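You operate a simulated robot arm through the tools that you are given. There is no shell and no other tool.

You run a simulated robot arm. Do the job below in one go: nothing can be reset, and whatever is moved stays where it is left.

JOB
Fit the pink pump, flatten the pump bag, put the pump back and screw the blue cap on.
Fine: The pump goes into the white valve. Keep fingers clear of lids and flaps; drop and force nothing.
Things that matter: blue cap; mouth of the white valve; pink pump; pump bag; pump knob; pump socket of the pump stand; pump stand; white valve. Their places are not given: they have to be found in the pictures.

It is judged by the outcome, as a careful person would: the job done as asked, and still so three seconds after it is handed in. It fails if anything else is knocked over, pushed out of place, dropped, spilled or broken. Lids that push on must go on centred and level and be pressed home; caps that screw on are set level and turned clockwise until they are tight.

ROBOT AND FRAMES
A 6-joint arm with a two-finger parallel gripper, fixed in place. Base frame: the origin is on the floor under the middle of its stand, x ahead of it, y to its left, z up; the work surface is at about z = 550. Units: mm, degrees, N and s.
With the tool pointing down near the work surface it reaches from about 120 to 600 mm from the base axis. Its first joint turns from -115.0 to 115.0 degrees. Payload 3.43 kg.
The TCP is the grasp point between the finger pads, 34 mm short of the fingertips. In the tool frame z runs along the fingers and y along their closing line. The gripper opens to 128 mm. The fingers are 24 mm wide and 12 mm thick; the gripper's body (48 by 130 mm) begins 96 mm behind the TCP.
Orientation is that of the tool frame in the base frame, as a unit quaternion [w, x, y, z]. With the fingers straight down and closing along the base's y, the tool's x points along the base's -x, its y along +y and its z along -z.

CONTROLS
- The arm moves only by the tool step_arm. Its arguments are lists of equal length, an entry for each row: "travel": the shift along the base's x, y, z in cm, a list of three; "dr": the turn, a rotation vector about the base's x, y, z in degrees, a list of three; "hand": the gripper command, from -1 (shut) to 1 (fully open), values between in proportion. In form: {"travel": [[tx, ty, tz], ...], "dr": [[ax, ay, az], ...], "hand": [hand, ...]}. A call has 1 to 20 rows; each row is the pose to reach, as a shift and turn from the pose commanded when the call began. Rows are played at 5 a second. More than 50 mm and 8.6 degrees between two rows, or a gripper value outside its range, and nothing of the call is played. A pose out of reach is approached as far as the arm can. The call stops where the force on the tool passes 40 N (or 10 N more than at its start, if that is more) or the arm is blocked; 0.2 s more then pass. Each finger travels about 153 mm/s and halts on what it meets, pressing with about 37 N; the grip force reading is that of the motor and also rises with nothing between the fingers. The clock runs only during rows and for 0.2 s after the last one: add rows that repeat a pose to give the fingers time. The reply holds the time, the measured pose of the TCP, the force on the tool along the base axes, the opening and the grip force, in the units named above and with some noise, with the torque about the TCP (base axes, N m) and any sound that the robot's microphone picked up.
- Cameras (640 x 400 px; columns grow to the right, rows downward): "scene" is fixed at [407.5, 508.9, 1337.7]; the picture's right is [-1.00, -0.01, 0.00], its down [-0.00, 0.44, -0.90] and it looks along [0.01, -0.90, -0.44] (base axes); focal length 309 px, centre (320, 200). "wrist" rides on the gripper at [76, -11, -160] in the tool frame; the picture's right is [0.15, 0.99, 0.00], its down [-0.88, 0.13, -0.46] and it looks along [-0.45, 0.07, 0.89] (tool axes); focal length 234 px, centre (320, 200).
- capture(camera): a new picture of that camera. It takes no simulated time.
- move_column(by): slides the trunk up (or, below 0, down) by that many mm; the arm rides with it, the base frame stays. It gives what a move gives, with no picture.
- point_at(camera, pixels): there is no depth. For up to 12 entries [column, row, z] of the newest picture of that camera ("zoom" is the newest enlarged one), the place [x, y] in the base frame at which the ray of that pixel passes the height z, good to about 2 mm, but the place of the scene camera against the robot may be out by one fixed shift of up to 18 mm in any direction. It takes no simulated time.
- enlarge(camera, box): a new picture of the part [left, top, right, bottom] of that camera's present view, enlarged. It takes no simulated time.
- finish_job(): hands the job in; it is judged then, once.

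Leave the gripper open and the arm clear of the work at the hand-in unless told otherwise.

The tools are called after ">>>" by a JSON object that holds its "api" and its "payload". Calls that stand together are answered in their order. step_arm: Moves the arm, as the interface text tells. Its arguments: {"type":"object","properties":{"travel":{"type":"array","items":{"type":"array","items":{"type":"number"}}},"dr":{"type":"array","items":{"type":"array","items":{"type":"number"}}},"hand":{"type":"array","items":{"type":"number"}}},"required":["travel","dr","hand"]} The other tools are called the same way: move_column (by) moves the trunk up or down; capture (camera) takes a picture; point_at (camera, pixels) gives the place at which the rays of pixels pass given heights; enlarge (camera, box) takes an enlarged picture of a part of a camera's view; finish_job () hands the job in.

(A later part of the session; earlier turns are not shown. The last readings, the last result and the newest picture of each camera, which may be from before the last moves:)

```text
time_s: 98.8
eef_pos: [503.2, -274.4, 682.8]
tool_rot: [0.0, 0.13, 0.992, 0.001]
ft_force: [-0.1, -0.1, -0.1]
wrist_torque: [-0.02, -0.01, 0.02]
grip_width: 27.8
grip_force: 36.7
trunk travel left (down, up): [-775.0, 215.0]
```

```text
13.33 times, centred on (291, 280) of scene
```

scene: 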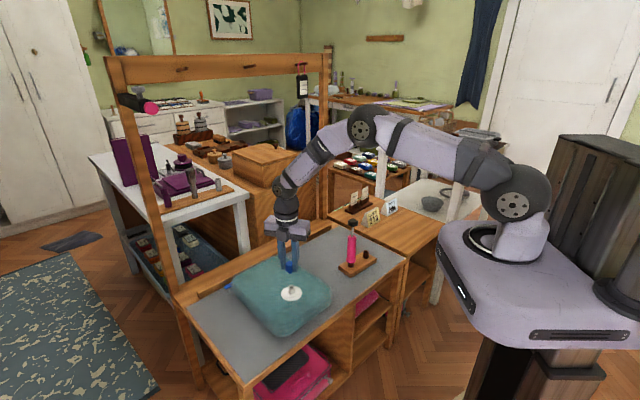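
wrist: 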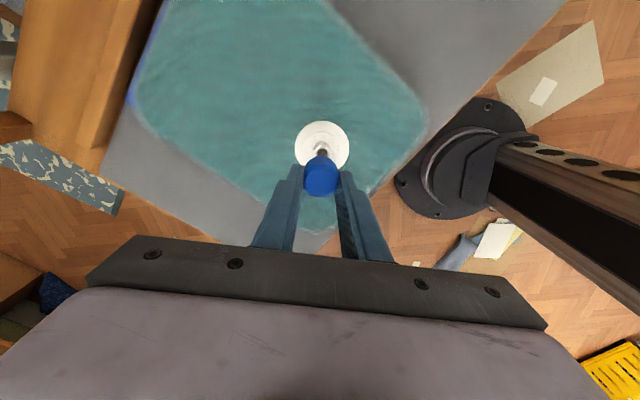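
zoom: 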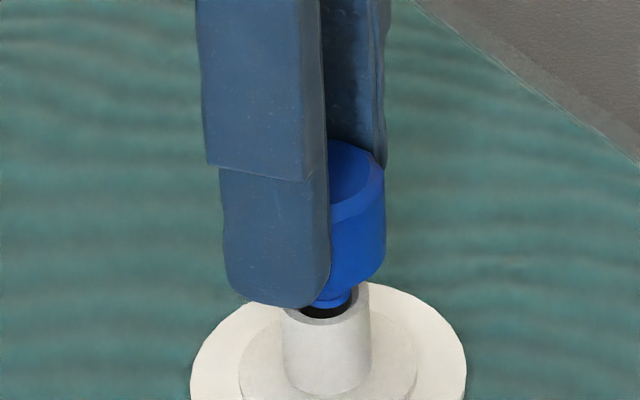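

Aligned, and the plug tip is entering the mouth. I'll lower further in 1 mm rows, up to 5 mm, feeling for the thread or rim.

>>> {"api": "step_arm", "payload": {"travel": [[0, 0, -0.1], [0, 0, -0.2], [0, 0, -0.3], [0, 0, -0.4], [0, 0, -0.5], [0, 0, -0.5]], "dr": [[0, 0, 0], [0, 0, 0], [0, 0, 0], [0, 0, 0], [0, 0, 0], [0, 0, 0]], "hand": [-0.65, -0.65, -0.65, -0.65, -0.65, -0.65]}}

>>> {"api": "enlarge", "payload": {"camera": "scene", "box": [276, 265, 306, 295]}}

```text
time_s: 100.2
eef_pos: [504.2, -275.1, 676.9]
tool_rot: [0.001, 0.13, 0.991, 0.0]
ft_force: [1.5, -1.3, 0.1]
wrist_torque: [-0.04, -0.07, 0.02]
grip_width: 27.5
grip_force: 36.7
trunk travel left (down, up): [-775.0, 215.0]
```

```text
13.33 times, centred on (291, 280) of scene
```

zoom: 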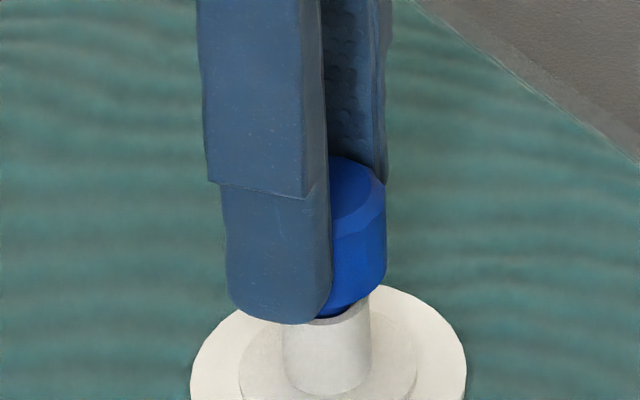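

The plug is in the tube with about 2 N side touch. I'll ease (+0.3,-0.3) mm and lower another 3 mm in 0.5 mm rows.

>>> {"api": "step_arm", "payload": {"travel": [[0.03, -0.03, 0], [0.03, -0.03, -0.05], [0.03, -0.03, -0.1], [0.03, -0.03, -0.15], [0.03, -0.03, -0.2], [0.03, -0.03, -0.25], [0.03, -0.03, -0.3], [0.03, -0.03, -0.3]], "dr": [[0, 0, 0], [0, 0, 0], [0, 0, 0], [0, 0, 0], [0, 0, 0], [0, 0, 0], [0, 0, 0], [0, 0, 0]], "hand": [-0.65, -0.65, -0.65, -0.65, -0.65, -0.65, -0.65, -0.65]}}

>>> {"api": "enlarge", "payload": {"camera": "scene", "box": [276, 265, 306, 295]}}

>>> {"api": "enlarge", "payload": {"camera": "wrist", "box": [290, 120, 354, 200]}}

```text
time_s: 102.0
eef_pos: [503.8, -275.1, 672.6]
tool_rot: [0.001, 0.13, 0.992, 0.0]
ft_force: [0.3, -0.5, 0.5]
wrist_torque: [0.02, -0.02, -0.01]
grip_width: 27.9
grip_force: 37.4
trunk travel left (down, up): [-775.0, 215.0]
```

```text
13.33 times, centred on (291, 280) of scene
```

zoom: 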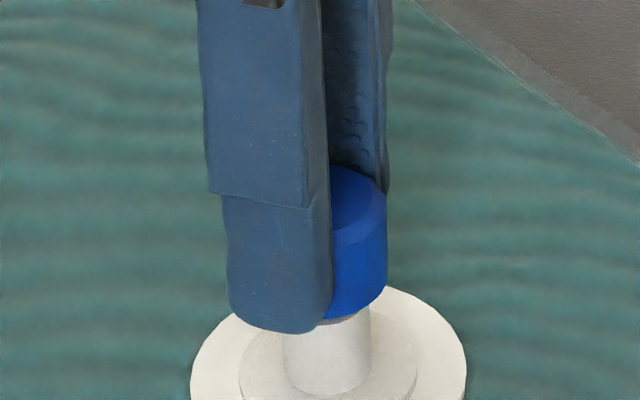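

```text
5.00 times, centred on (322, 160) of wrist
```

zoom: 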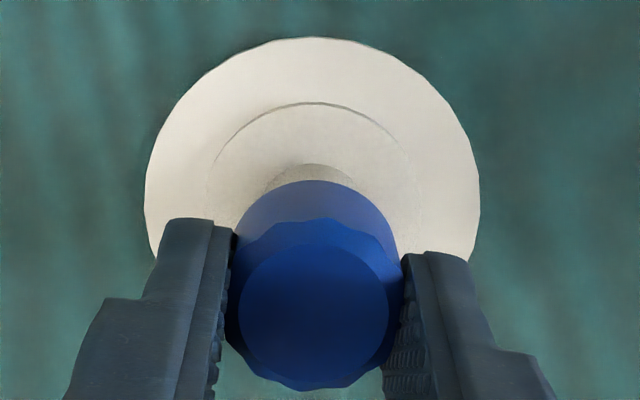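

Nearly seated with no load. I'll lower in 0.5 mm rows up to 2.5 mm until I feel the rim.

>>> {"api": "step_arm", "payload": {"travel": [[0, 0, -0.05], [0, 0, -0.1], [0, 0, -0.15], [0, 0, -0.2], [0, 0, -0.25], [0, 0, -0.25]], "dr": [[0, 0, 0], [0, 0, 0], [0, 0, 0], [0, 0, 0], [0, 0, 0], [0, 0, 0]], "hand": [-0.65, -0.65, -0.65, -0.65, -0.65, -0.65]}}

>>> {"api": "enlarge", "payload": {"camera": "scene", "box": [276, 265, 306, 295]}}

```text
time_s: 103.4
eef_pos: [505.0, -275.1, 671.2]
tool_rot: [0.0, 0.131, 0.991, -0.001]
ft_force: [0.6, -0.3, -0.4]
wrist_torque: [-0.01, -0.02, -0.02]
grip_width: 27.6
grip_force: 37.1
trunk travel left (down, up): [-775.0, 215.0]
```

```text
13.33 times, centred on (291, 280) of scene
```

zoom: 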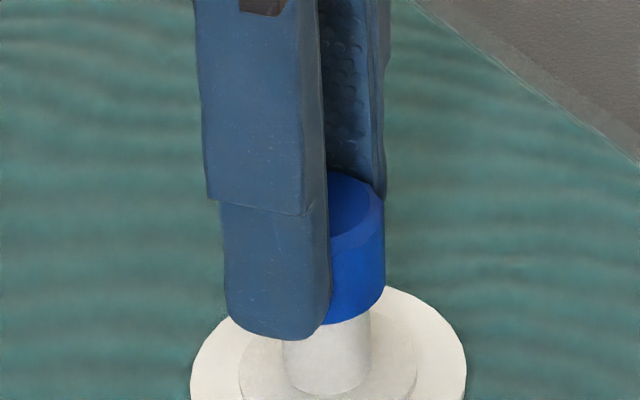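

No contact yet. Another 3 mm in 0.5 mm rows.

>>> {"api": "step_arm", "payload": {"travel": [[0, 0, -0.05], [0, 0, -0.1], [0, 0, -0.15], [0, 0, -0.2], [0, 0, -0.25], [0, 0, -0.3], [0, 0, -0.3]], "dr": [[0, 0, 0], [0, 0, 0], [0, 0, 0], [0, 0, 0], [0, 0, 0], [0, 0, 0], [0, 0, 0]], "hand": [-0.65, -0.65, -0.65, -0.65, -0.65, -0.65, -0.65]}}

>>> {"api": "enlarge", "payload": {"camera": "scene", "box": [276, 265, 306, 295]}}

```text
time_s: 105.0
eef_pos: [504.2, -274.9, 668.7]
tool_rot: [0.001, 0.13, 0.991, 0.0]
ft_force: [1.2, -1.4, 6.9]
wrist_torque: [0.04, 0.15, 0.02]
grip_width: 27.7
grip_force: 37.1
trunk travel left (down, up): [-775.0, 215.0]
```

```text
13.33 times, centred on (291, 280) of scene
```

zoom: 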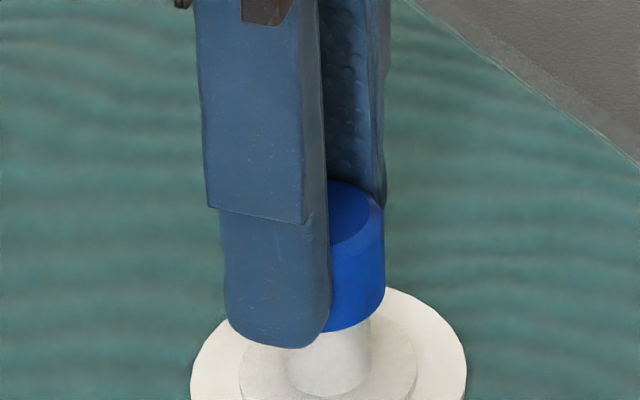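

Contact: 7 N, the cap sits level on the mouth. Now I'll turn clockwise (seen from above, negative about z) by 48° with a slight downward follow, and read torque and height.

>>> {"api": "step_arm", "payload": {"travel": [[-0.01, -0.01, 0], [-0.03, -0.02, -0.01], [-0.05, -0.03, -0.02], [-0.06, -0.04, -0.03], [-0.07, -0.05, -0.04], [-0.08, -0.06, -0.05], [-0.08, -0.06, -0.05]], "dr": [[0, 0, -8], [0, 0, -16], [0, 0, -24], [0, 0, -32], [0, 0, -40], [0, 0, -48], [0, 0, -48]], "hand": [-0.65, -0.65, -0.65, -0.65, -0.65, -0.65, -0.65]}}

>>> {"api": "enlarge", "payload": {"camera": "scene", "box": [276, 265, 306, 295]}}

>>> {"api": "capture", "payload": {"camera": "wrist"}}

```text
time_s: 106.6
eef_pos: [503.9, -276.2, 668.0]
tool_rot: [0.0, 0.523, 0.852, 0.001]
ft_force: [-4.5, -12.9, 10.4]
wrist_torque: [-0.46, 0.16, -0.01]
grip_width: 27.9
grip_force: 37.0
trunk travel left (down, up): [-775.0, 215.0]
```

```text
13.33 times, centred on (291, 280) of scene
```

zoom: 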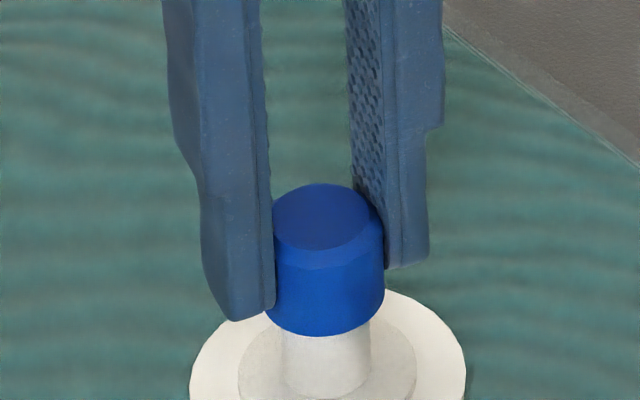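

```text
taken
```

wrist: 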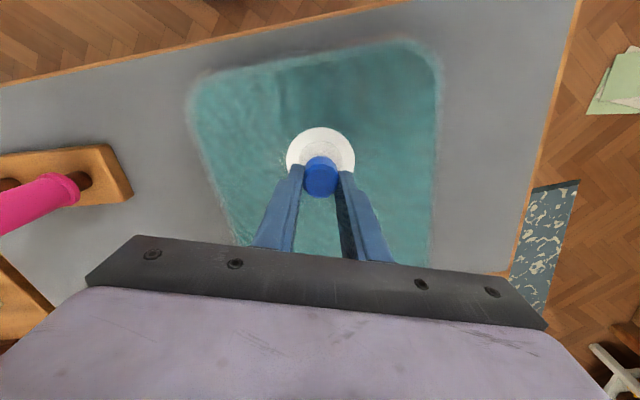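

The turn went fine but a side force of about 13 N built up toward -y, meaning the hand is slightly off the valve axis. I'll yield (-0.3,-0.8) mm and read again.

>>> {"api": "step_arm", "payload": {"travel": [[-0.03, -0.08, 0], [-0.03, -0.08, 0]], "dr": [[0, 0, 0], [0, 0, 0]], "hand": [-0.65, -0.65]}}

```text
time_s: 107.2
eef_pos: [502.5, -276.2, 667.7]
tool_rot: [0.001, 0.523, 0.852, 0.0]
ft_force: [-1.2, -9.6, 7.1]
wrist_torque: [-0.34, 0.11, 0.03]
grip_width: 27.9
grip_force: 36.9
trunk travel left (down, up): [-775.0, 215.0]
```

Force dropping (about 4 N per mm). I'll yield a further -1.6 mm in y.

>>> {"api": "step_arm", "payload": {"travel": [[0, -0.08, 0], [0, -0.16, 0], [0, -0.16, 0]], "dr": [[0, 0, 0], [0, 0, 0], [0, 0, 0]], "hand": [-0.65, -0.65, -0.65]}}

>>> {"api": "enlarge", "payload": {"camera": "scene", "box": [276, 265, 306, 295]}}

>>> {"api": "enlarge", "payload": {"camera": "wrist", "box": [280, 115, 360, 205]}}

```text
time_s: 108.0
eef_pos: [502.6, -275.3, 667.6]
tool_rot: [0.0, 0.523, 0.852, 0.0]
ft_force: [0.0, -0.3, 8.9]
wrist_torque: [0.0, 0.02, 0.0]
grip_width: 27.5
grip_force: 37.0
trunk travel left (down, up): [-775.0, 215.0]
```

```text
13.33 times, centred on (291, 280) of scene
```

zoom: 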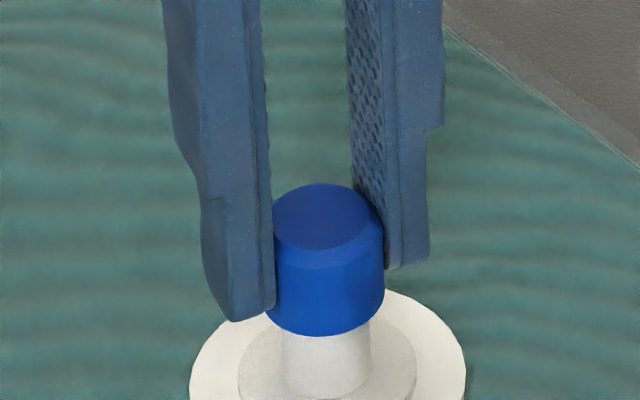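

```text
4.44 times, centred on (320, 160) of wrist
```

zoom: 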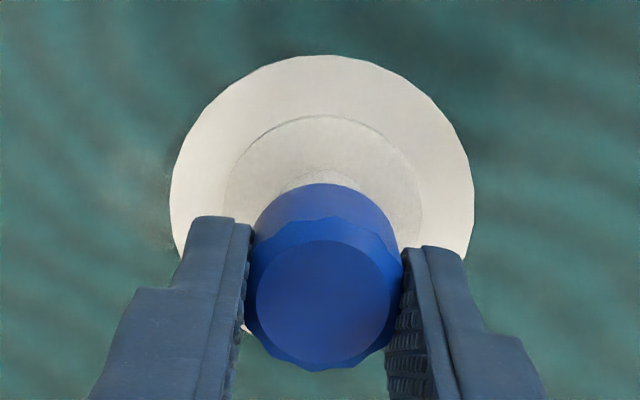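

Side force is zero now with 9 N downward contact. I'll continue clockwise another 40° with a small compensating shift in -x.

>>> {"api": "step_arm", "payload": {"travel": [[-0.01, 0, 0], [-0.03, 0, -0.01], [-0.05, 0, -0.02], [-0.06, 0, -0.03], [-0.07, 0, -0.04], [-0.07, 0, -0.04]], "dr": [[0, 0, -8], [0, 0, -16], [0, 0, -24], [0, 0, -32], [0, 0, -40], [0, 0, -40]], "hand": [-0.65, -0.65, -0.65, -0.65, -0.65, -0.65]}}

>>> {"api": "enlarge", "payload": {"camera": "scene", "box": [276, 265, 306, 295]}}

```text
time_s: 109.4
eef_pos: [501.4, -276.4, 667.0]
tool_rot: [0.0, 0.783, 0.622, -0.001]
ft_force: [-8.9, 5.2, 11.7]
wrist_torque: [0.2, 0.23, 0.02]
grip_width: 27.8
grip_force: 37.1
trunk travel left (down, up): [-775.0, 215.0]
```

```text
13.33 times, centred on (291, 280) of scene
```

zoom: 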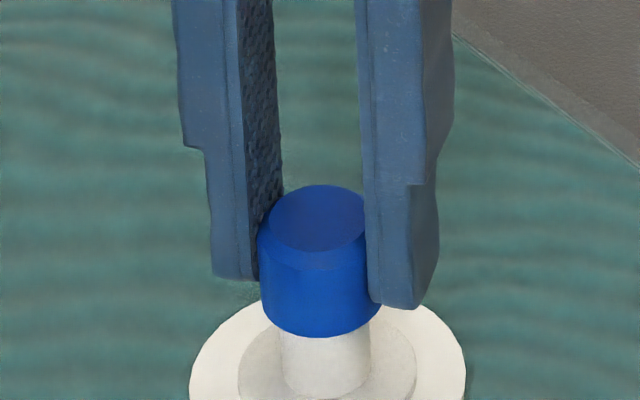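

At -103° yaw the side force is (-9,+5) N. I'll yield (-1.8,+1.0) mm before opening.

>>> {"api": "step_arm", "payload": {"travel": [[-0.09, 0.05, 0], [-0.18, 0.1, 0], [-0.18, 0.1, 0]], "dr": [[0, 0, 0], [0, 0, 0], [0, 0, 0]], "hand": [-0.65, -0.65, -0.65]}}

>>> {"api": "enlarge", "payload": {"camera": "scene", "box": [276, 265, 306, 295]}}

```text
time_s: 110.2
eef_pos: [500.7, -276.8, 667.8]
tool_rot: [0.001, 0.783, 0.622, 0.0]
ft_force: [-4.1, 3.6, 5.0]
wrist_torque: [0.17, 0.17, 0.0]
grip_width: 27.7
grip_force: 37.2
trunk travel left (down, up): [-775.0, 215.0]
```

```text
13.33 times, centred on (291, 280) of scene
```

zoom: 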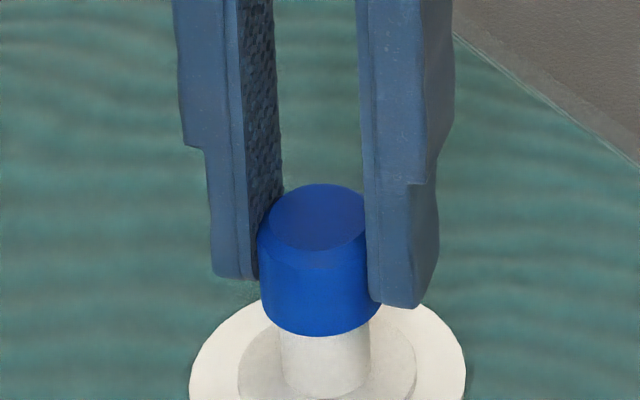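

Another yield of (-1.2,+1.0) mm.

>>> {"api": "step_arm", "payload": {"travel": [[-0.06, 0.05, 0], [-0.12, 0.1, 0], [-0.12, 0.1, 0]], "dr": [[0, 0, 0], [0, 0, 0], [0, 0, 0]], "hand": [-0.65, -0.65, -0.65]}}

>>> {"api": "enlarge", "payload": {"camera": "scene", "box": [276, 265, 306, 295]}}

>>> {"api": "capture", "payload": {"camera": "wrist"}}

```text
time_s: 111.0
eef_pos: [500.3, -276.6, 668.9]
tool_rot: [0.001, 0.783, 0.623, 0.0]
ft_force: [1.0, -5.8, 1.4]
wrist_torque: [-0.14, 0.04, -0.01]
grip_width: 27.4
grip_force: 37.3
trunk travel left (down, up): [-775.0, 215.0]
```

```text
13.33 times, centred on (291, 280) of scene
```

zoom: 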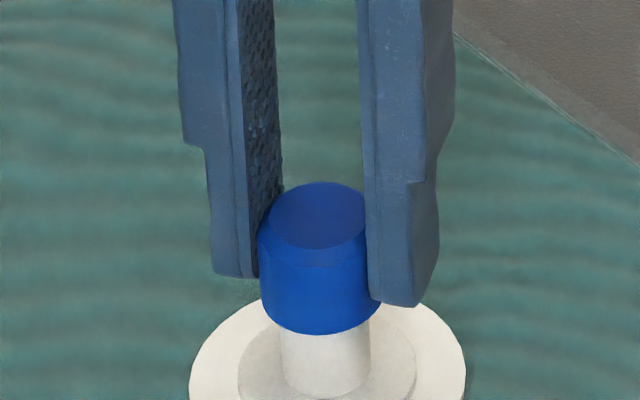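

```text
taken
```

wrist: 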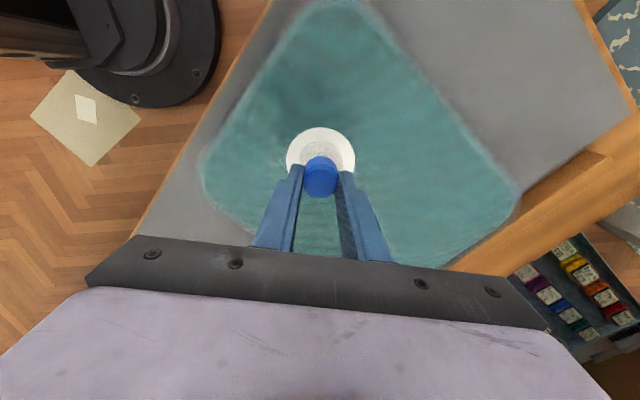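

Side forces are small now. The torque about the vertical is still near zero, so it needs more turns. I'll zoom the wrist view to see how the cap sits in the fingers before regripping.

>>> {"api": "enlarge", "payload": {"camera": "wrist", "box": [280, 115, 360, 205]}}

>>> {"api": "enlarge", "payload": {"camera": "scene", "box": [284, 280, 300, 296]}}

```text
4.44 times, centred on (320, 160) of wrist
```

zoom: 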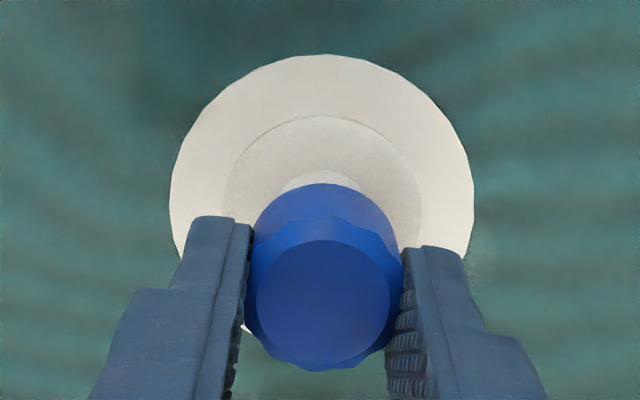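

```text
16.00 times, centred on (292, 288) of scene
```

zoom: 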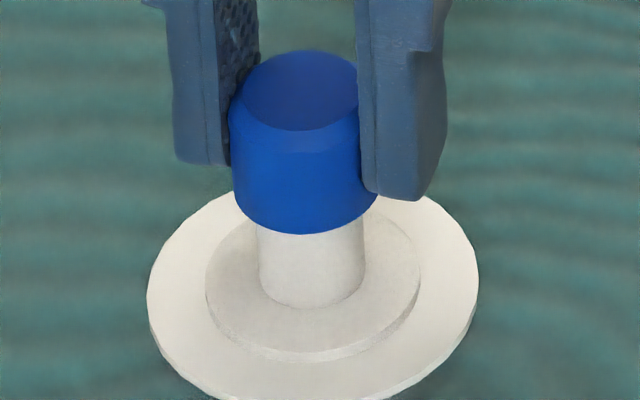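

The cap sits level, within about 1 mm of the rim. I'll open to about 51 mm, then turn the open hand back counter-clockwise (first 152°) around the cap.

>>> {"api": "step_arm", "payload": {"travel": [[0, -0.05, 0], [0, -0.05, 0], [0, -0.05, 0], [0, -0.05, 0], [0.02, -0.04, 0], [0.04, -0.03, 0], [0.06, -0.02, 0], [0.08, -0.01, 0], [0.1, 0, 0], [0.12, 0.01, 0], [0.14, 0.02, 0], [0.16, 0.03, 0], [0.17, 0.05, 0], [0.17, 0.07, 0], [0.17, 0.09, 0], [0.17, 0.11, 0], [0.17, 0.13, 0], [0.17, 0.14, 0], [0.17, 0.15, 0], [0.17, 0.15, 0]], "dr": [[0, 0, 0], [0, 0, 0], [0, 0, 0], [0, 0, 8], [0, 0, 16.4], [0, 0, 24.8], [0, 0, 33.2], [0, 0, 41.6], [0, 0, 50], [0, 0, 58.4], [0, 0, 66.8], [0, 0, 75.2], [0, 0, 83.6], [0, 0, 92], [0, 0, 100.4], [0, 0, 108.8], [0, 0, 117.2], [0, 0, 125.6], [0, 0, 134], [0, 0, 142]], "hand": [-0.5, -0.35, -0.2, -0.2, -0.2, -0.2, -0.2, -0.2, -0.2, -0.2, -0.2, -0.2, -0.2, -0.2, -0.2, -0.2, -0.2, -0.2, -0.2, -0.2]}}

>>> {"api": "capture", "payload": {"camera": "wrist"}}

>>> {"api": "enlarge", "payload": {"camera": "scene", "box": [276, 265, 306, 295]}}

```text
time_s: 115.2
eef_pos: [502.4, -273.0, 668.1]
tool_rot: [0.0, -0.335, 0.942, -0.001]
ft_force: [1.3, 0.1, -0.1]
wrist_torque: [0.02, -0.01, -0.01]
grip_width: 50.9
grip_force: 0.1
trunk travel left (down, up): [-775.0, 215.0]
```

```text
taken
```

wrist: 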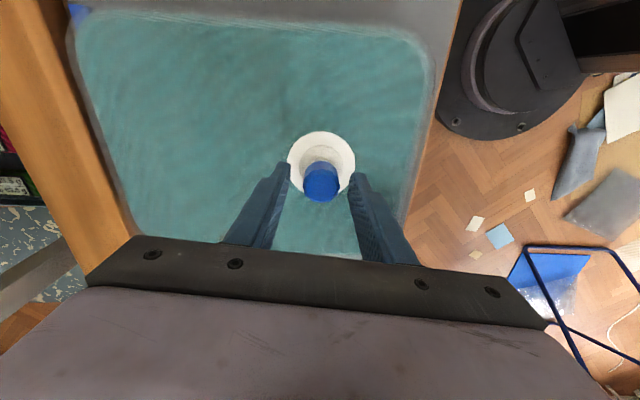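

```text
13.33 times, centred on (291, 280) of scene
```

zoom: 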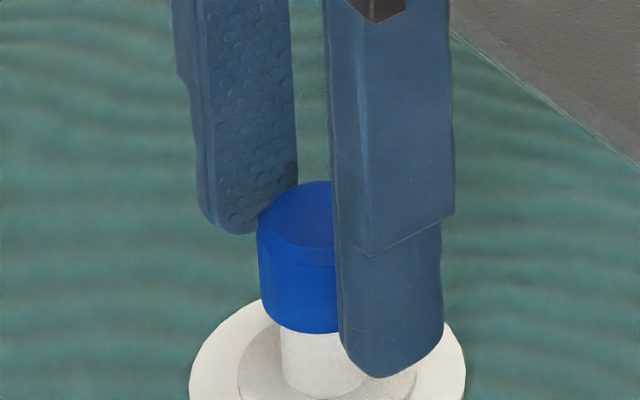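

The cap stayed put. I'll turn the open hand 36° further, to +75°, and check its centring on the cap.

>>> {"api": "step_arm", "payload": {"travel": [[0, 0, 0], [0, 0, 0], [0, 0, 0], [0, 0, 0], [0, 0, 0], [0, 0, 0]], "dr": [[0, 0, 7.5], [0, 0, 15], [0, 0, 22.5], [0, 0, 30], [0, 0, 36], [0, 0, 36]], "hand": [-0.2, -0.2, -0.2, -0.2, -0.2, -0.2]}}

>>> {"api": "enlarge", "payload": {"camera": "wrist", "box": [280, 115, 360, 205]}}

>>> {"api": "enlarge", "payload": {"camera": "scene", "box": [276, 265, 306, 295]}}

```text
time_s: 116.6
eef_pos: [502.0, -274.7, 667.1]
tool_rot: [0.0, -0.609, 0.793, 0.0]
ft_force: [-0.4, 0.4, 0.3]
wrist_torque: [0.0, -0.03, -0.03]
grip_width: 51.3
grip_force: 0.0
trunk travel left (down, up): [-775.0, 215.0]
```

```text
4.44 times, centred on (320, 160) of wrist
```

zoom: 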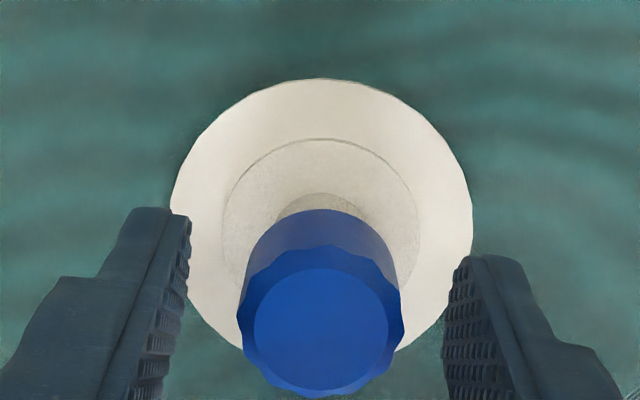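

```text
13.33 times, centred on (291, 280) of scene
```

zoom: 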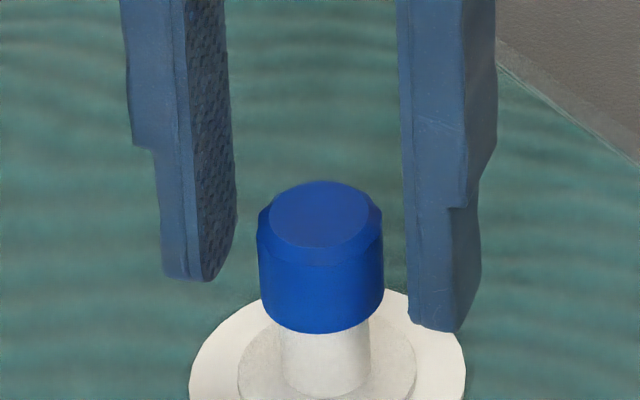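

The cap stands level. From the side forces during the first turn, the cap had sat about 4 mm off the finger centre; now it is about 2 mm off. I'll shift (+0.4,+1.7) mm to centre, then close on the cap gradually.

>>> {"api": "step_arm", "payload": {"travel": [[0.04, 0.17, 0], [0.04, 0.17, 0], [0.04, 0.17, 0], [0.04, 0.17, 0], [0.04, 0.17, 0], [0.04, 0.17, 0], [0.04, 0.17, 0]], "dr": [[0, 0, 0], [0, 0, 0], [0, 0, 0], [0, 0, 0], [0, 0, 0], [0, 0, 0], [0, 0, 0]], "hand": [-0.2, -0.35, -0.45, -0.5, -0.55, -0.65, -0.65]}}

>>> {"api": "enlarge", "payload": {"camera": "wrist", "box": [280, 115, 360, 205]}}

>>> {"api": "enlarge", "payload": {"camera": "scene", "box": [276, 265, 306, 295]}}

```text
time_s: 118.2
eef_pos: [500.2, -273.0, 666.0]
tool_rot: [0.0, -0.609, 0.793, 0.001]
ft_force: [0.4, -0.6, 1.0]
wrist_torque: [-0.02, -0.04, 0.02]
grip_width: 27.7
grip_force: 36.8
trunk travel left (down, up): [-775.0, 215.0]
```

```text
4.44 times, centred on (320, 160) of wrist
```

zoom: 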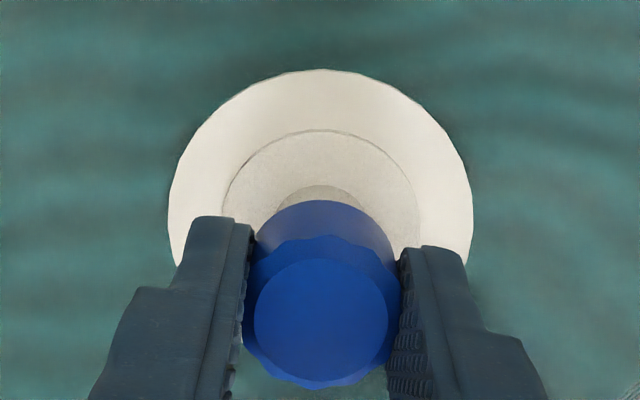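

```text
13.33 times, centred on (291, 280) of scene
```

zoom: 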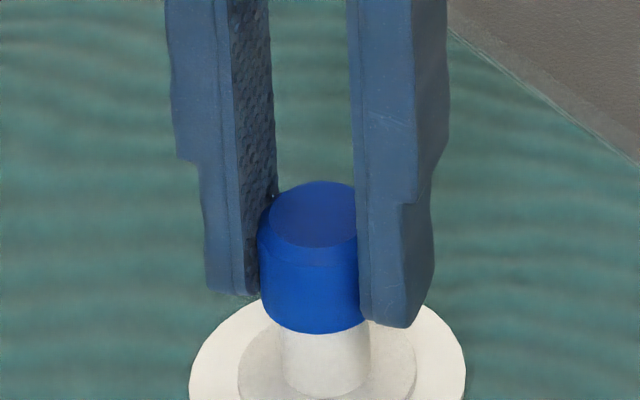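

Centred (row 187.5) and gripped. Now a clockwise turn of 96° with slight downward follow.

>>> {"api": "step_arm", "payload": {"travel": [[0, 0, -0.03], [0, 0, -0.05], [0, 0, -0.06], [0, 0, -0.07], [0, 0, -0.08], [0, 0, -0.09], [0, 0, -0.1], [0, 0, -0.1], [0, 0, -0.11], [0, 0, -0.11], [0, 0, -0.12], [0, 0, -0.12], [0, 0, -0.12]], "dr": [[0, 0, -8], [0, 0, -16], [0, 0, -24], [0, 0, -32], [0, 0, -40], [0, 0, -48], [0, 0, -56], [0, 0, -64], [0, 0, -72], [0, 0, -80], [0, 0, -88], [0, 0, -96], [0, 0, -96]], "hand": [-0.65, -0.65, -0.65, -0.65, -0.65, -0.65, -0.65, -0.65, -0.65, -0.65, -0.65, -0.65, -0.65]}}

>>> {"api": "enlarge", "payload": {"camera": "scene", "box": [276, 265, 306, 295]}}

```text
time_s: 121.0
eef_pos: [501.7, -273.3, 664.8]
tool_rot: [0.0, 0.183, 0.983, 0.0]
ft_force: [1.6, -6.9, 0.9]
wrist_torque: [-0.18, -0.04, -0.03]
grip_width: 27.9
grip_force: 36.9
trunk travel left (down, up): [-775.0, 215.0]
```

```text
13.33 times, centred on (291, 280) of scene
```

zoom: 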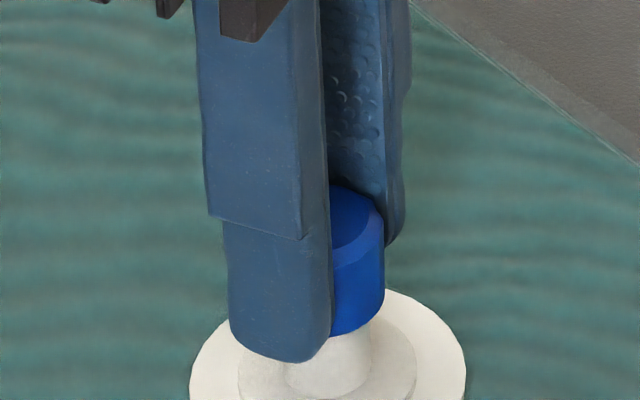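

The cap is descending as it turns (z 666.0 to 664.8 with only 1 N), so the thread is engaging. I'll yield -1.2 mm in y and continue 80° clockwise with follow-down.

>>> {"api": "step_arm", "payload": {"travel": [[0, -0.1, -0.02], [0, -0.12, -0.04], [0, -0.12, -0.05], [0, -0.12, -0.06], [0, -0.12, -0.07], [0, -0.12, -0.08], [0, -0.12, -0.09], [0, -0.12, -0.1], [0, -0.12, -0.11], [0, -0.12, -0.12], [0, -0.12, -0.12]], "dr": [[0, 0, -4], [0, 0, -12], [0, 0, -20], [0, 0, -28], [0, 0, -36], [0, 0, -44], [0, 0, -52], [0, 0, -60], [0, 0, -68], [0, 0, -76], [0, 0, -80]], "hand": [-0.65, -0.65, -0.65, -0.65, -0.65, -0.65, -0.65, -0.65, -0.65, -0.65, -0.65]}}

>>> {"api": "enlarge", "payload": {"camera": "scene", "box": [276, 265, 306, 295]}}

>>> {"api": "enlarge", "payload": {"camera": "wrist", "box": [280, 115, 360, 205]}}

```text
time_s: 123.4
eef_pos: [500.8, -273.4, 665.2]
tool_rot: [0.0, 0.772, 0.636, 0.0]
ft_force: [-0.4, -1.7, 1.5]
wrist_torque: [-0.03, 0.01, -0.03]
grip_width: 27.6
grip_force: 37.3
trunk travel left (down, up): [-775.0, 215.0]
```

```text
13.33 times, centred on (291, 280) of scene
```

zoom: 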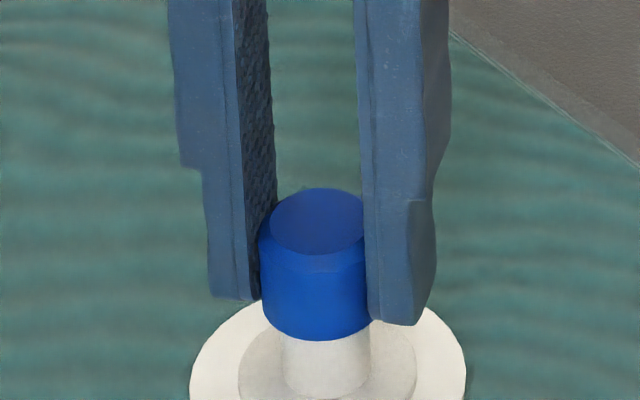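

```text
4.44 times, centred on (320, 160) of wrist
```

zoom: 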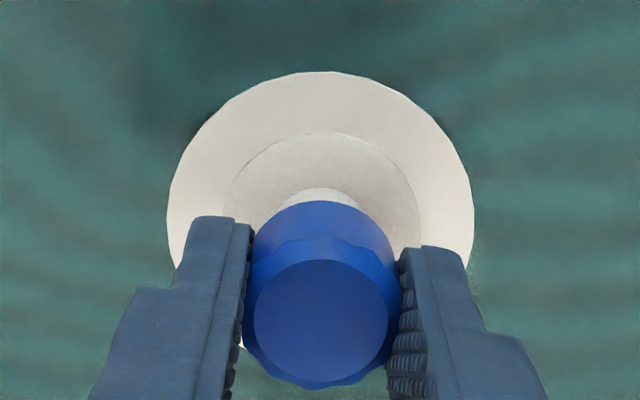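

The cap went down visibly, level. Torque still small, so I'll regrip: open and turn the hand back 141°.

>>> {"api": "step_arm", "payload": {"travel": [[0, 0, 0], [0, 0, 0], [0, 0, 0], [0, 0, 0], [0, 0, 0], [0, 0, 0], [0, 0, 0], [0, 0, 0], [0, 0, 0], [0, 0, 0], [0, 0, 0], [0, 0, 0], [0, 0, 0], [0, 0, 0], [0, 0, 0], [0, 0, 0], [0, 0, 0], [0, 0, 0], [0, 0, 0], [0, 0, 0]], "dr": [[0, 0, 0], [0, 0, 0], [0, 0, 0], [0, 0, 8.3], [0, 0, 16.6], [0, 0, 24.9], [0, 0, 33.2], [0, 0, 41.5], [0, 0, 49.8], [0, 0, 58.1], [0, 0, 66.4], [0, 0, 74.7], [0, 0, 83], [0, 0, 91.3], [0, 0, 99.6], [0, 0, 107.9], [0, 0, 116.2], [0, 0, 124.5], [0, 0, 132.8], [0, 0, 141]], "hand": [-0.5, -0.35, -0.2, -0.2, -0.2, -0.2, -0.2, -0.2, -0.2, -0.2, -0.2, -0.2, -0.2, -0.2, -0.2, -0.2, -0.2, -0.2, -0.2, -0.2]}}

>>> {"api": "step_arm", "payload": {"travel": [[0, 0, 0], [0, 0, 0], [0, 0, 0], [0, 0, 0], [0, 0, 0]], "dr": [[0, 0, 8.5], [0, 0, 17], [0, 0, 25.5], [0, 0, 34], [0, 0, 34]], "hand": [-0.2, -0.2, -0.2, -0.2, -0.2]}}

>>> {"api": "enlarge", "payload": {"camera": "wrist", "box": [280, 115, 360, 205]}}

>>> {"api": "enlarge", "payload": {"camera": "scene", "box": [276, 265, 306, 295]}}

```text
time_s: 127.6
eef_pos: [501.5, -273.3, 663.9]
tool_rot: [0.0, -0.344, 0.939, 0.0]
ft_force: [-0.1, -0.4, 0.4]
wrist_torque: [-0.01, 0.02, 0.05]
grip_width: 51.2
grip_force: 0.0
trunk travel left (down, up): [-775.0, 215.0]
```

```text
time_s: 128.8
eef_pos: [502.4, -274.6, 664.6]
tool_rot: [0.0, -0.603, 0.798, 0.0]
ft_force: [-0.4, -0.7, 0.3]
wrist_torque: [0.01, -0.02, 0.01]
grip_width: 50.9
grip_force: 0.1
trunk travel left (down, up): [-775.0, 215.0]
```

```text
4.44 times, centred on (320, 160) of wrist
```

zoom: 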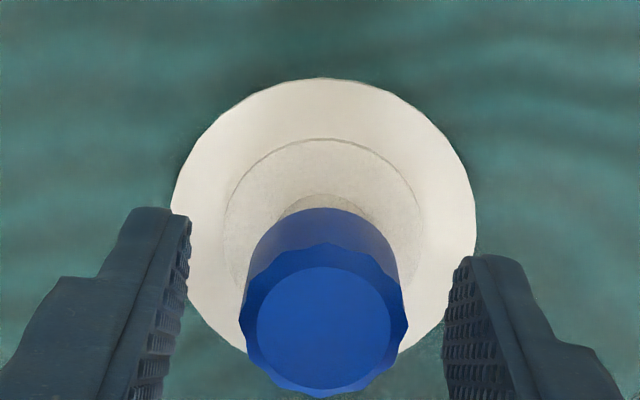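

```text
13.33 times, centred on (291, 280) of scene
```

zoom: 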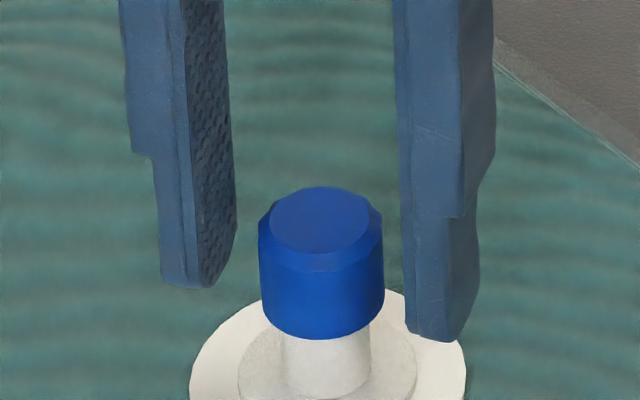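

The cap has sunk about 2 mm with that turn and stands level. I'll centre (-0.3,+1.3) mm, close, and turn clockwise 100°.

>>> {"api": "step_arm", "payload": {"travel": [[-0.03, 0.13, 0], [-0.03, 0.13, 0], [-0.03, 0.13, 0], [-0.03, 0.13, 0], [-0.03, 0.13, 0], [-0.03, 0.13, 0], [-0.03, 0.13, 0]], "dr": [[0, 0, 0], [0, 0, 0], [0, 0, 0], [0, 0, 0], [0, 0, 0], [0, 0, 0], [0, 0, 0]], "hand": [-0.2, -0.35, -0.45, -0.5, -0.55, -0.65, -0.65]}}

>>> {"api": "step_arm", "payload": {"travel": [[0, 0, -0.03], [0, 0, -0.05], [0, 0, -0.06], [0, 0, -0.07], [0, -0.02, -0.08], [0, -0.03, -0.09], [0, -0.04, -0.1], [0, -0.05, -0.1], [0, -0.06, -0.11], [0, -0.06, -0.11], [0, -0.06, -0.12], [0, -0.06, -0.12], [0, -0.06, -0.12]], "dr": [[0, 0, -8], [0, 0, -16], [0, 0, -24], [0, 0, -32], [0, 0, -40], [0, 0, -48], [0, 0, -56], [0, 0, -64], [0, 0, -72], [0, 0, -80], [0, 0, -88], [0, 0, -96], [0, 0, -96]], "hand": [-0.65, -0.65, -0.65, -0.65, -0.65, -0.65, -0.65, -0.65, -0.65, -0.65, -0.65, -0.65, -0.65]}}

>>> {"api": "enlarge", "payload": {"camera": "scene", "box": [276, 265, 306, 295]}}

```text
time_s: 130.4
eef_pos: [500.8, -272.2, 664.7]
tool_rot: [-0.001, -0.602, 0.798, 0.0]
ft_force: [-1.0, 0.0, 0.0]
wrist_torque: [0.01, -0.01, 0.0]
grip_width: 27.2
grip_force: 37.0
trunk travel left (down, up): [-775.0, 215.0]
```

```text
time_s: 133.2
eef_pos: [501.6, -272.5, 664.0]
tool_rot: [0.0, 0.192, 0.981, 0.0]
ft_force: [0.5, 0.0, -0.1]
wrist_torque: [-0.06, -0.03, 0.39]
grip_width: 27.7
grip_force: 36.9
trunk travel left (down, up): [-775.0, 215.0]
```

```text
13.33 times, centred on (291, 280) of scene
```

zoom: 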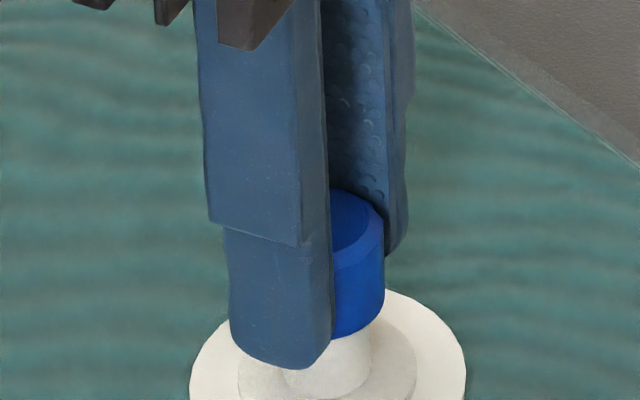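

A resisting torque of 0.39 N·m has appeared: the cap is getting tight. I'll turn another 16° and read the torque.

>>> {"api": "step_arm", "payload": {"travel": [[0, 0, 0], [0, 0, 0], [0, 0, 0]], "dr": [[0, 0, -8], [0, 0, -16], [0, 0, -16]], "hand": [-0.65, -0.65, -0.65]}}

>>> {"api": "enlarge", "payload": {"camera": "scene", "box": [276, 265, 306, 295]}}

>>> {"api": "enlarge", "payload": {"camera": "wrist", "box": [280, 115, 360, 205]}}

```text
time_s: 134.0
eef_pos: [503.1, -272.8, 665.9]
tool_rot: [0.0, 0.326, 0.945, 0.0]
ft_force: [0.4, -0.6, -0.1]
wrist_torque: [-0.01, 0.04, 0.63]
grip_width: 27.8
grip_force: 36.9
trunk travel left (down, up): [-775.0, 215.0]
```

```text
13.33 times, centred on (291, 280) of scene
```

zoom: 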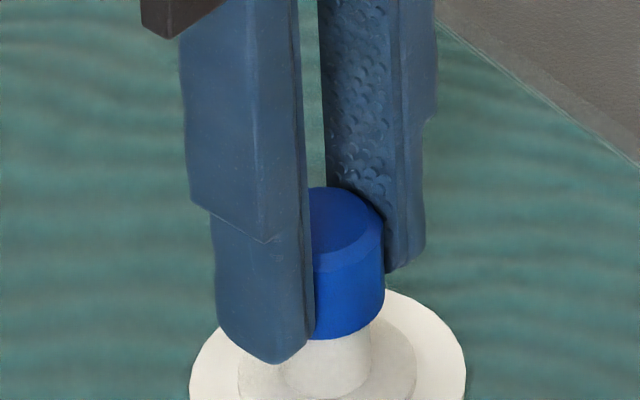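

```text
4.44 times, centred on (320, 160) of wrist
```

zoom: 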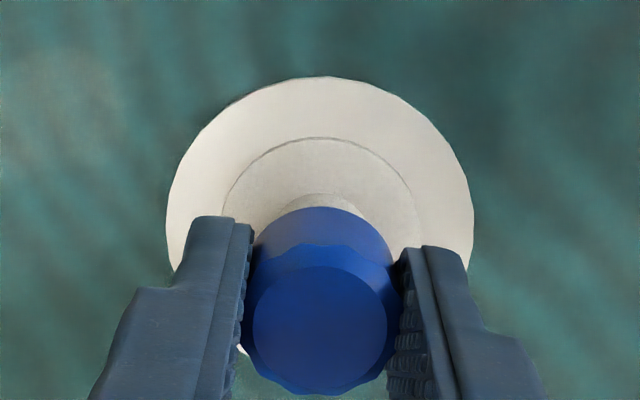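

Torque rose to 0.63 N·m, the cap is hand-tight. One small further nudge of 8° to see whether it still moves.

>>> {"api": "step_arm", "payload": {"travel": [[0, 0, 0], [0, 0, 0], [0, 0, 0]], "dr": [[0, 0, -4], [0, 0, -8], [0, 0, -8]], "hand": [-0.65, -0.65, -0.65]}}

>>> {"api": "enlarge", "payload": {"camera": "wrist", "box": [280, 115, 360, 205]}}

```text
time_s: 134.8
eef_pos: [502.3, -272.6, 664.5]
tool_rot: [0.0, 0.391, 0.92, 0.0]
ft_force: [0.0, -1.6, 2.0]
wrist_torque: [0.02, 0.07, 0.38]
grip_width: 27.7
grip_force: 36.8
trunk travel left (down, up): [-775.0, 215.0]
```

```text
4.44 times, centred on (320, 160) of wrist
```

zoom: 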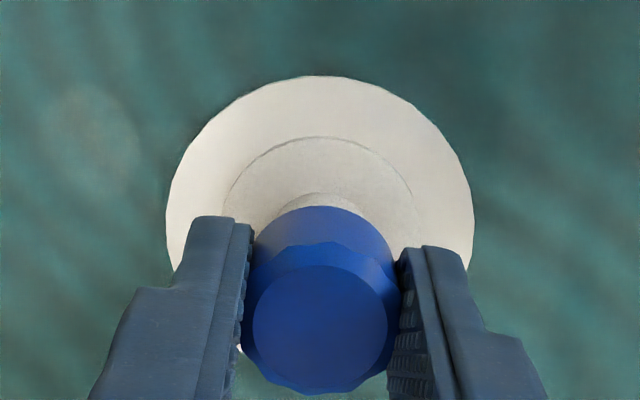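

Torque fell back to 0.38, so either the cap turned a little or the pads slipped. I'll turn 24° more and compare torque and the rib pattern.

>>> {"api": "step_arm", "payload": {"travel": [[0, 0, 0], [0, 0, 0], [0, 0, 0], [0, 0, 0]], "dr": [[0, 0, -8], [0, 0, -16], [0, 0, -24], [0, 0, -24]], "hand": [-0.65, -0.65, -0.65, -0.65]}}

>>> {"api": "enlarge", "payload": {"camera": "wrist", "box": [280, 115, 360, 205]}}

>>> {"api": "enlarge", "payload": {"camera": "scene", "box": [276, 265, 306, 295]}}

```text
time_s: 135.8
eef_pos: [499.9, -273.0, 665.1]
tool_rot: [0.0, 0.575, 0.818, 0.0]
ft_force: [0.7, 0.6, 0.8]
wrist_torque: [0.03, -0.02, 0.46]
grip_width: 27.8
grip_force: 36.7
trunk travel left (down, up): [-775.0, 215.0]
```

```text
4.44 times, centred on (320, 160) of wrist
```

zoom: 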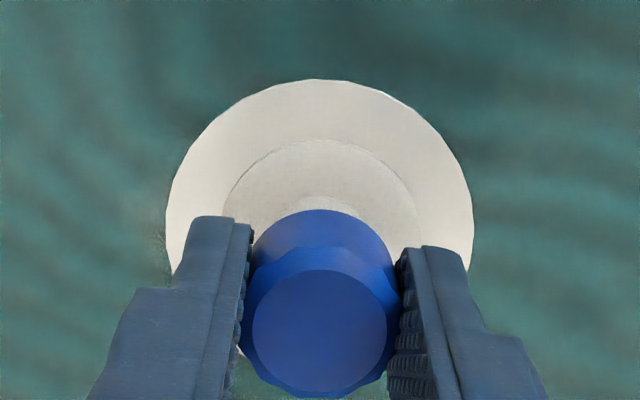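

```text
13.33 times, centred on (291, 280) of scene
```

zoom: 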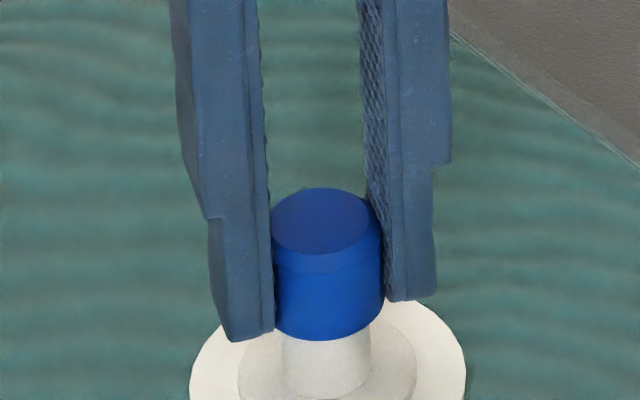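

Torque holds around 0.4–0.6 N·m and the cap height no longer changes. To make sure it is tight, I'll open, turn back 75°, regrip, and see whether torque rises at once.

>>> {"api": "step_arm", "payload": {"travel": [[0, 0, 0], [0, 0, 0], [0, 0, 0], [0, 0, 0], [0, 0, 0], [0, 0, 0], [0, 0, 0], [0, 0, 0], [0, 0, 0], [0, 0, 0], [0, 0, 0], [0, 0, 0], [0, 0, 0]], "dr": [[0, 0, 0], [0, 0, 0], [0, 0, 0], [0, 0, 8.3], [0, 0, 16.6], [0, 0, 24.9], [0, 0, 33.2], [0, 0, 41.5], [0, 0, 49.8], [0, 0, 58.1], [0, 0, 66.4], [0, 0, 75], [0, 0, 75]], "hand": [-0.5, -0.35, -0.2, -0.2, -0.2, -0.2, -0.2, -0.2, -0.2, -0.2, -0.2, -0.2, -0.2]}}

>>> {"api": "enlarge", "payload": {"camera": "wrist", "box": [280, 115, 360, 205]}}

>>> {"api": "enlarge", "payload": {"camera": "scene", "box": [276, 265, 306, 295]}}

```text
time_s: 138.6
eef_pos: [500.4, -272.4, 664.2]
tool_rot: [0.0, -0.044, 0.999, 0.0]
ft_force: [0.2, 0.3, -0.6]
wrist_torque: [-0.02, 0.03, -0.01]
grip_width: 51.3
grip_force: 0.0
trunk travel left (down, up): [-775.0, 215.0]
```

```text
4.44 times, centred on (320, 160) of wrist
```

zoom: 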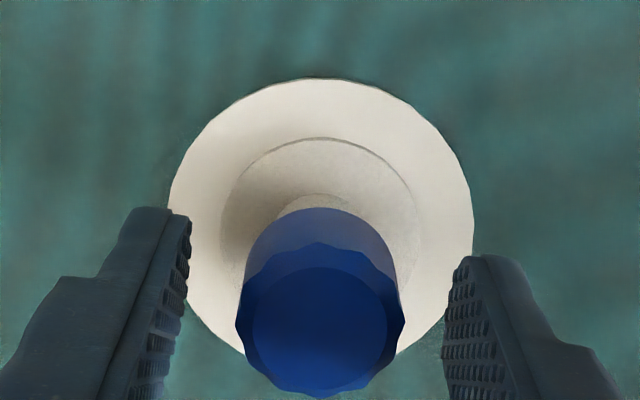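

```text
13.33 times, centred on (291, 280) of scene
```

zoom: 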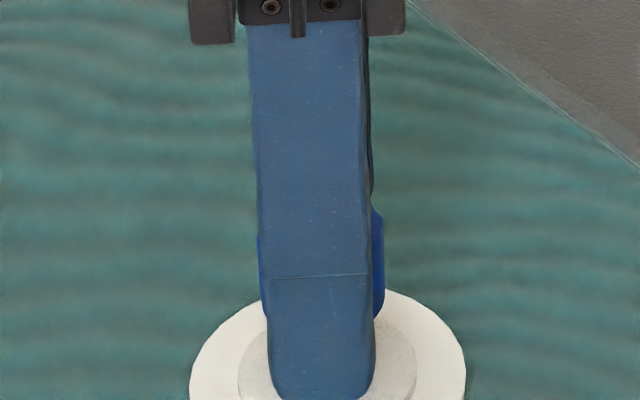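

The cap is steady. I'll centre +1.5 mm in x, close, and turn clockwise 16° reading the torque.

>>> {"api": "step_arm", "payload": {"travel": [[0.15, 0.01, 0], [0.15, 0.01, 0], [0.15, 0.01, 0], [0.15, 0.01, 0], [0.15, 0.01, 0], [0.15, 0.01, 0]], "dr": [[0, 0, 0], [0, 0, 0], [0, 0, 0], [0, 0, 0], [0, 0, 0], [0, 0, 0]], "hand": [-0.35, -0.45, -0.5, -0.55, -0.65, -0.65]}}

>>> {"api": "step_arm", "payload": {"travel": [[0, 0, 0], [0, 0, 0], [0, 0, 0]], "dr": [[0, 0, -5], [0, 0, -10], [0, 0, -10]], "hand": [-0.65, -0.65, -0.65]}}

>>> {"api": "step_arm", "payload": {"travel": [[0, 0, 0], [0, 0, 0], [0, 0, 0]], "dr": [[0, 0, -5], [0, 0, -10], [0, 0, -10]], "hand": [-0.65, -0.65, -0.65]}}

>>> {"api": "enlarge", "payload": {"camera": "wrist", "box": [280, 115, 360, 205]}}

```text
time_s: 140.0
eef_pos: [502.2, -272.1, 663.9]
tool_rot: [0.0, -0.044, 0.999, 0.0]
ft_force: [0.5, 0.0, -0.6]
wrist_torque: [0.0, 0.0, 0.0]
grip_width: 27.8
grip_force: 37.2
trunk travel left (down, up): [-775.0, 215.0]
```

```text
time_s: 140.8
eef_pos: [502.8, -272.7, 662.8]
tool_rot: [0.0, 0.043, 0.999, 0.0]
ft_force: [0.9, -1.5, 0.7]
wrist_torque: [-0.02, 0.04, 0.57]
grip_width: 27.8
grip_force: 36.7
trunk travel left (down, up): [-775.0, 215.0]
```

```text
time_s: 141.6
eef_pos: [503.0, -273.1, 664.6]
tool_rot: [0.0, 0.132, 0.991, 0.0]
ft_force: [0.5, -2.7, 0.0]
wrist_torque: [-0.09, 0.0, 0.53]
grip_width: 27.9
grip_force: 37.3
trunk travel left (down, up): [-775.0, 215.0]
```

```text
4.44 times, centred on (320, 160) of wrist
```

zoom: 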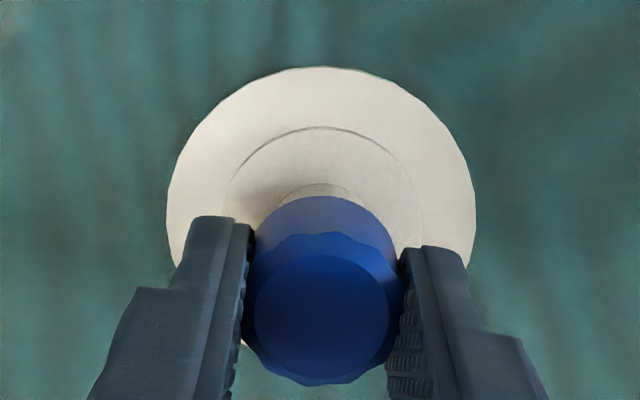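

Torque rises at once to 0.57 N·m and then the pads slip: the cap is tight. I'll open and rise straight up 16 cm, clear of the work.

>>> {"api": "step_arm", "payload": {"travel": [[0, 0, 0], [0, 0, 0], [0, 0, 0], [0, 0, 0], [0, 0, 1.0], [0, 0, 3.0], [0, 0, 6.0], [0, 0, 10.0], [0, 0, 14.0], [0, 0, 16.0], [0, 0, 16.0]], "dr": [[0, 0, 0], [0, 0, 0], [0, 0, 0], [0, 0, 0], [0, 0, 0], [0, 0, 0], [0, 0, 0], [0, 0, 0], [0, 0, 0], [0, 0, 0], [0, 0, 0]], "hand": [-0.55, -0.45, -0.3, -0.1, 0.0, 0.0, 0.0, 0.0, 0.0, 0.0, 0.0]}}

>>> {"api": "capture", "payload": {"camera": "wrist"}}

>>> {"api": "enlarge", "payload": {"camera": "scene", "box": [276, 270, 306, 300]}}

>>> {"api": "capture", "payload": {"camera": "scene"}}

```text
time_s: 144.0
eef_pos: [502.3, -271.1, 825.9]
tool_rot: [0.0, 0.13, 0.991, 0.0]
ft_force: [-0.2, 0.6, 0.2]
wrist_torque: [-0.01, 0.03, 0.01]
grip_width: 64.0
grip_force: 0.1
trunk travel left (down, up): [-775.0, 215.0]
```

```text
taken
```

wrist: 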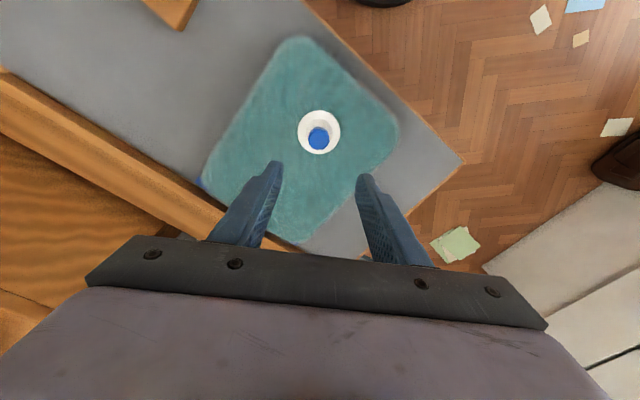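

```text
13.33 times, centred on (291, 285) of scene
```

zoom: 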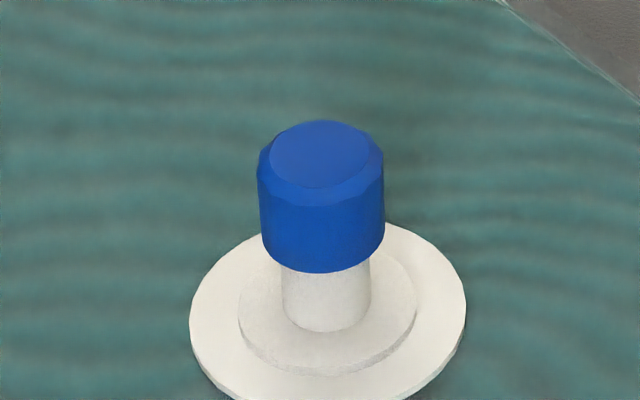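

```text
taken
```

scene: 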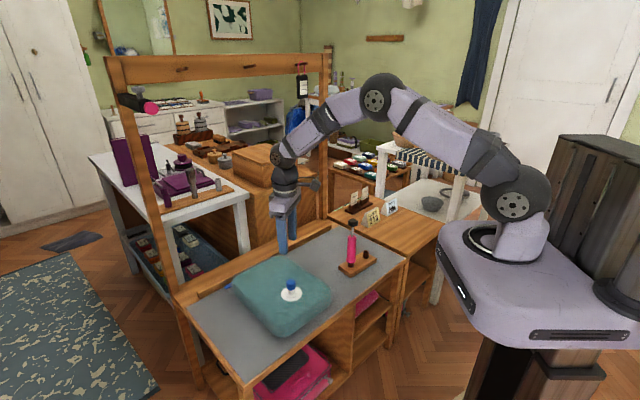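

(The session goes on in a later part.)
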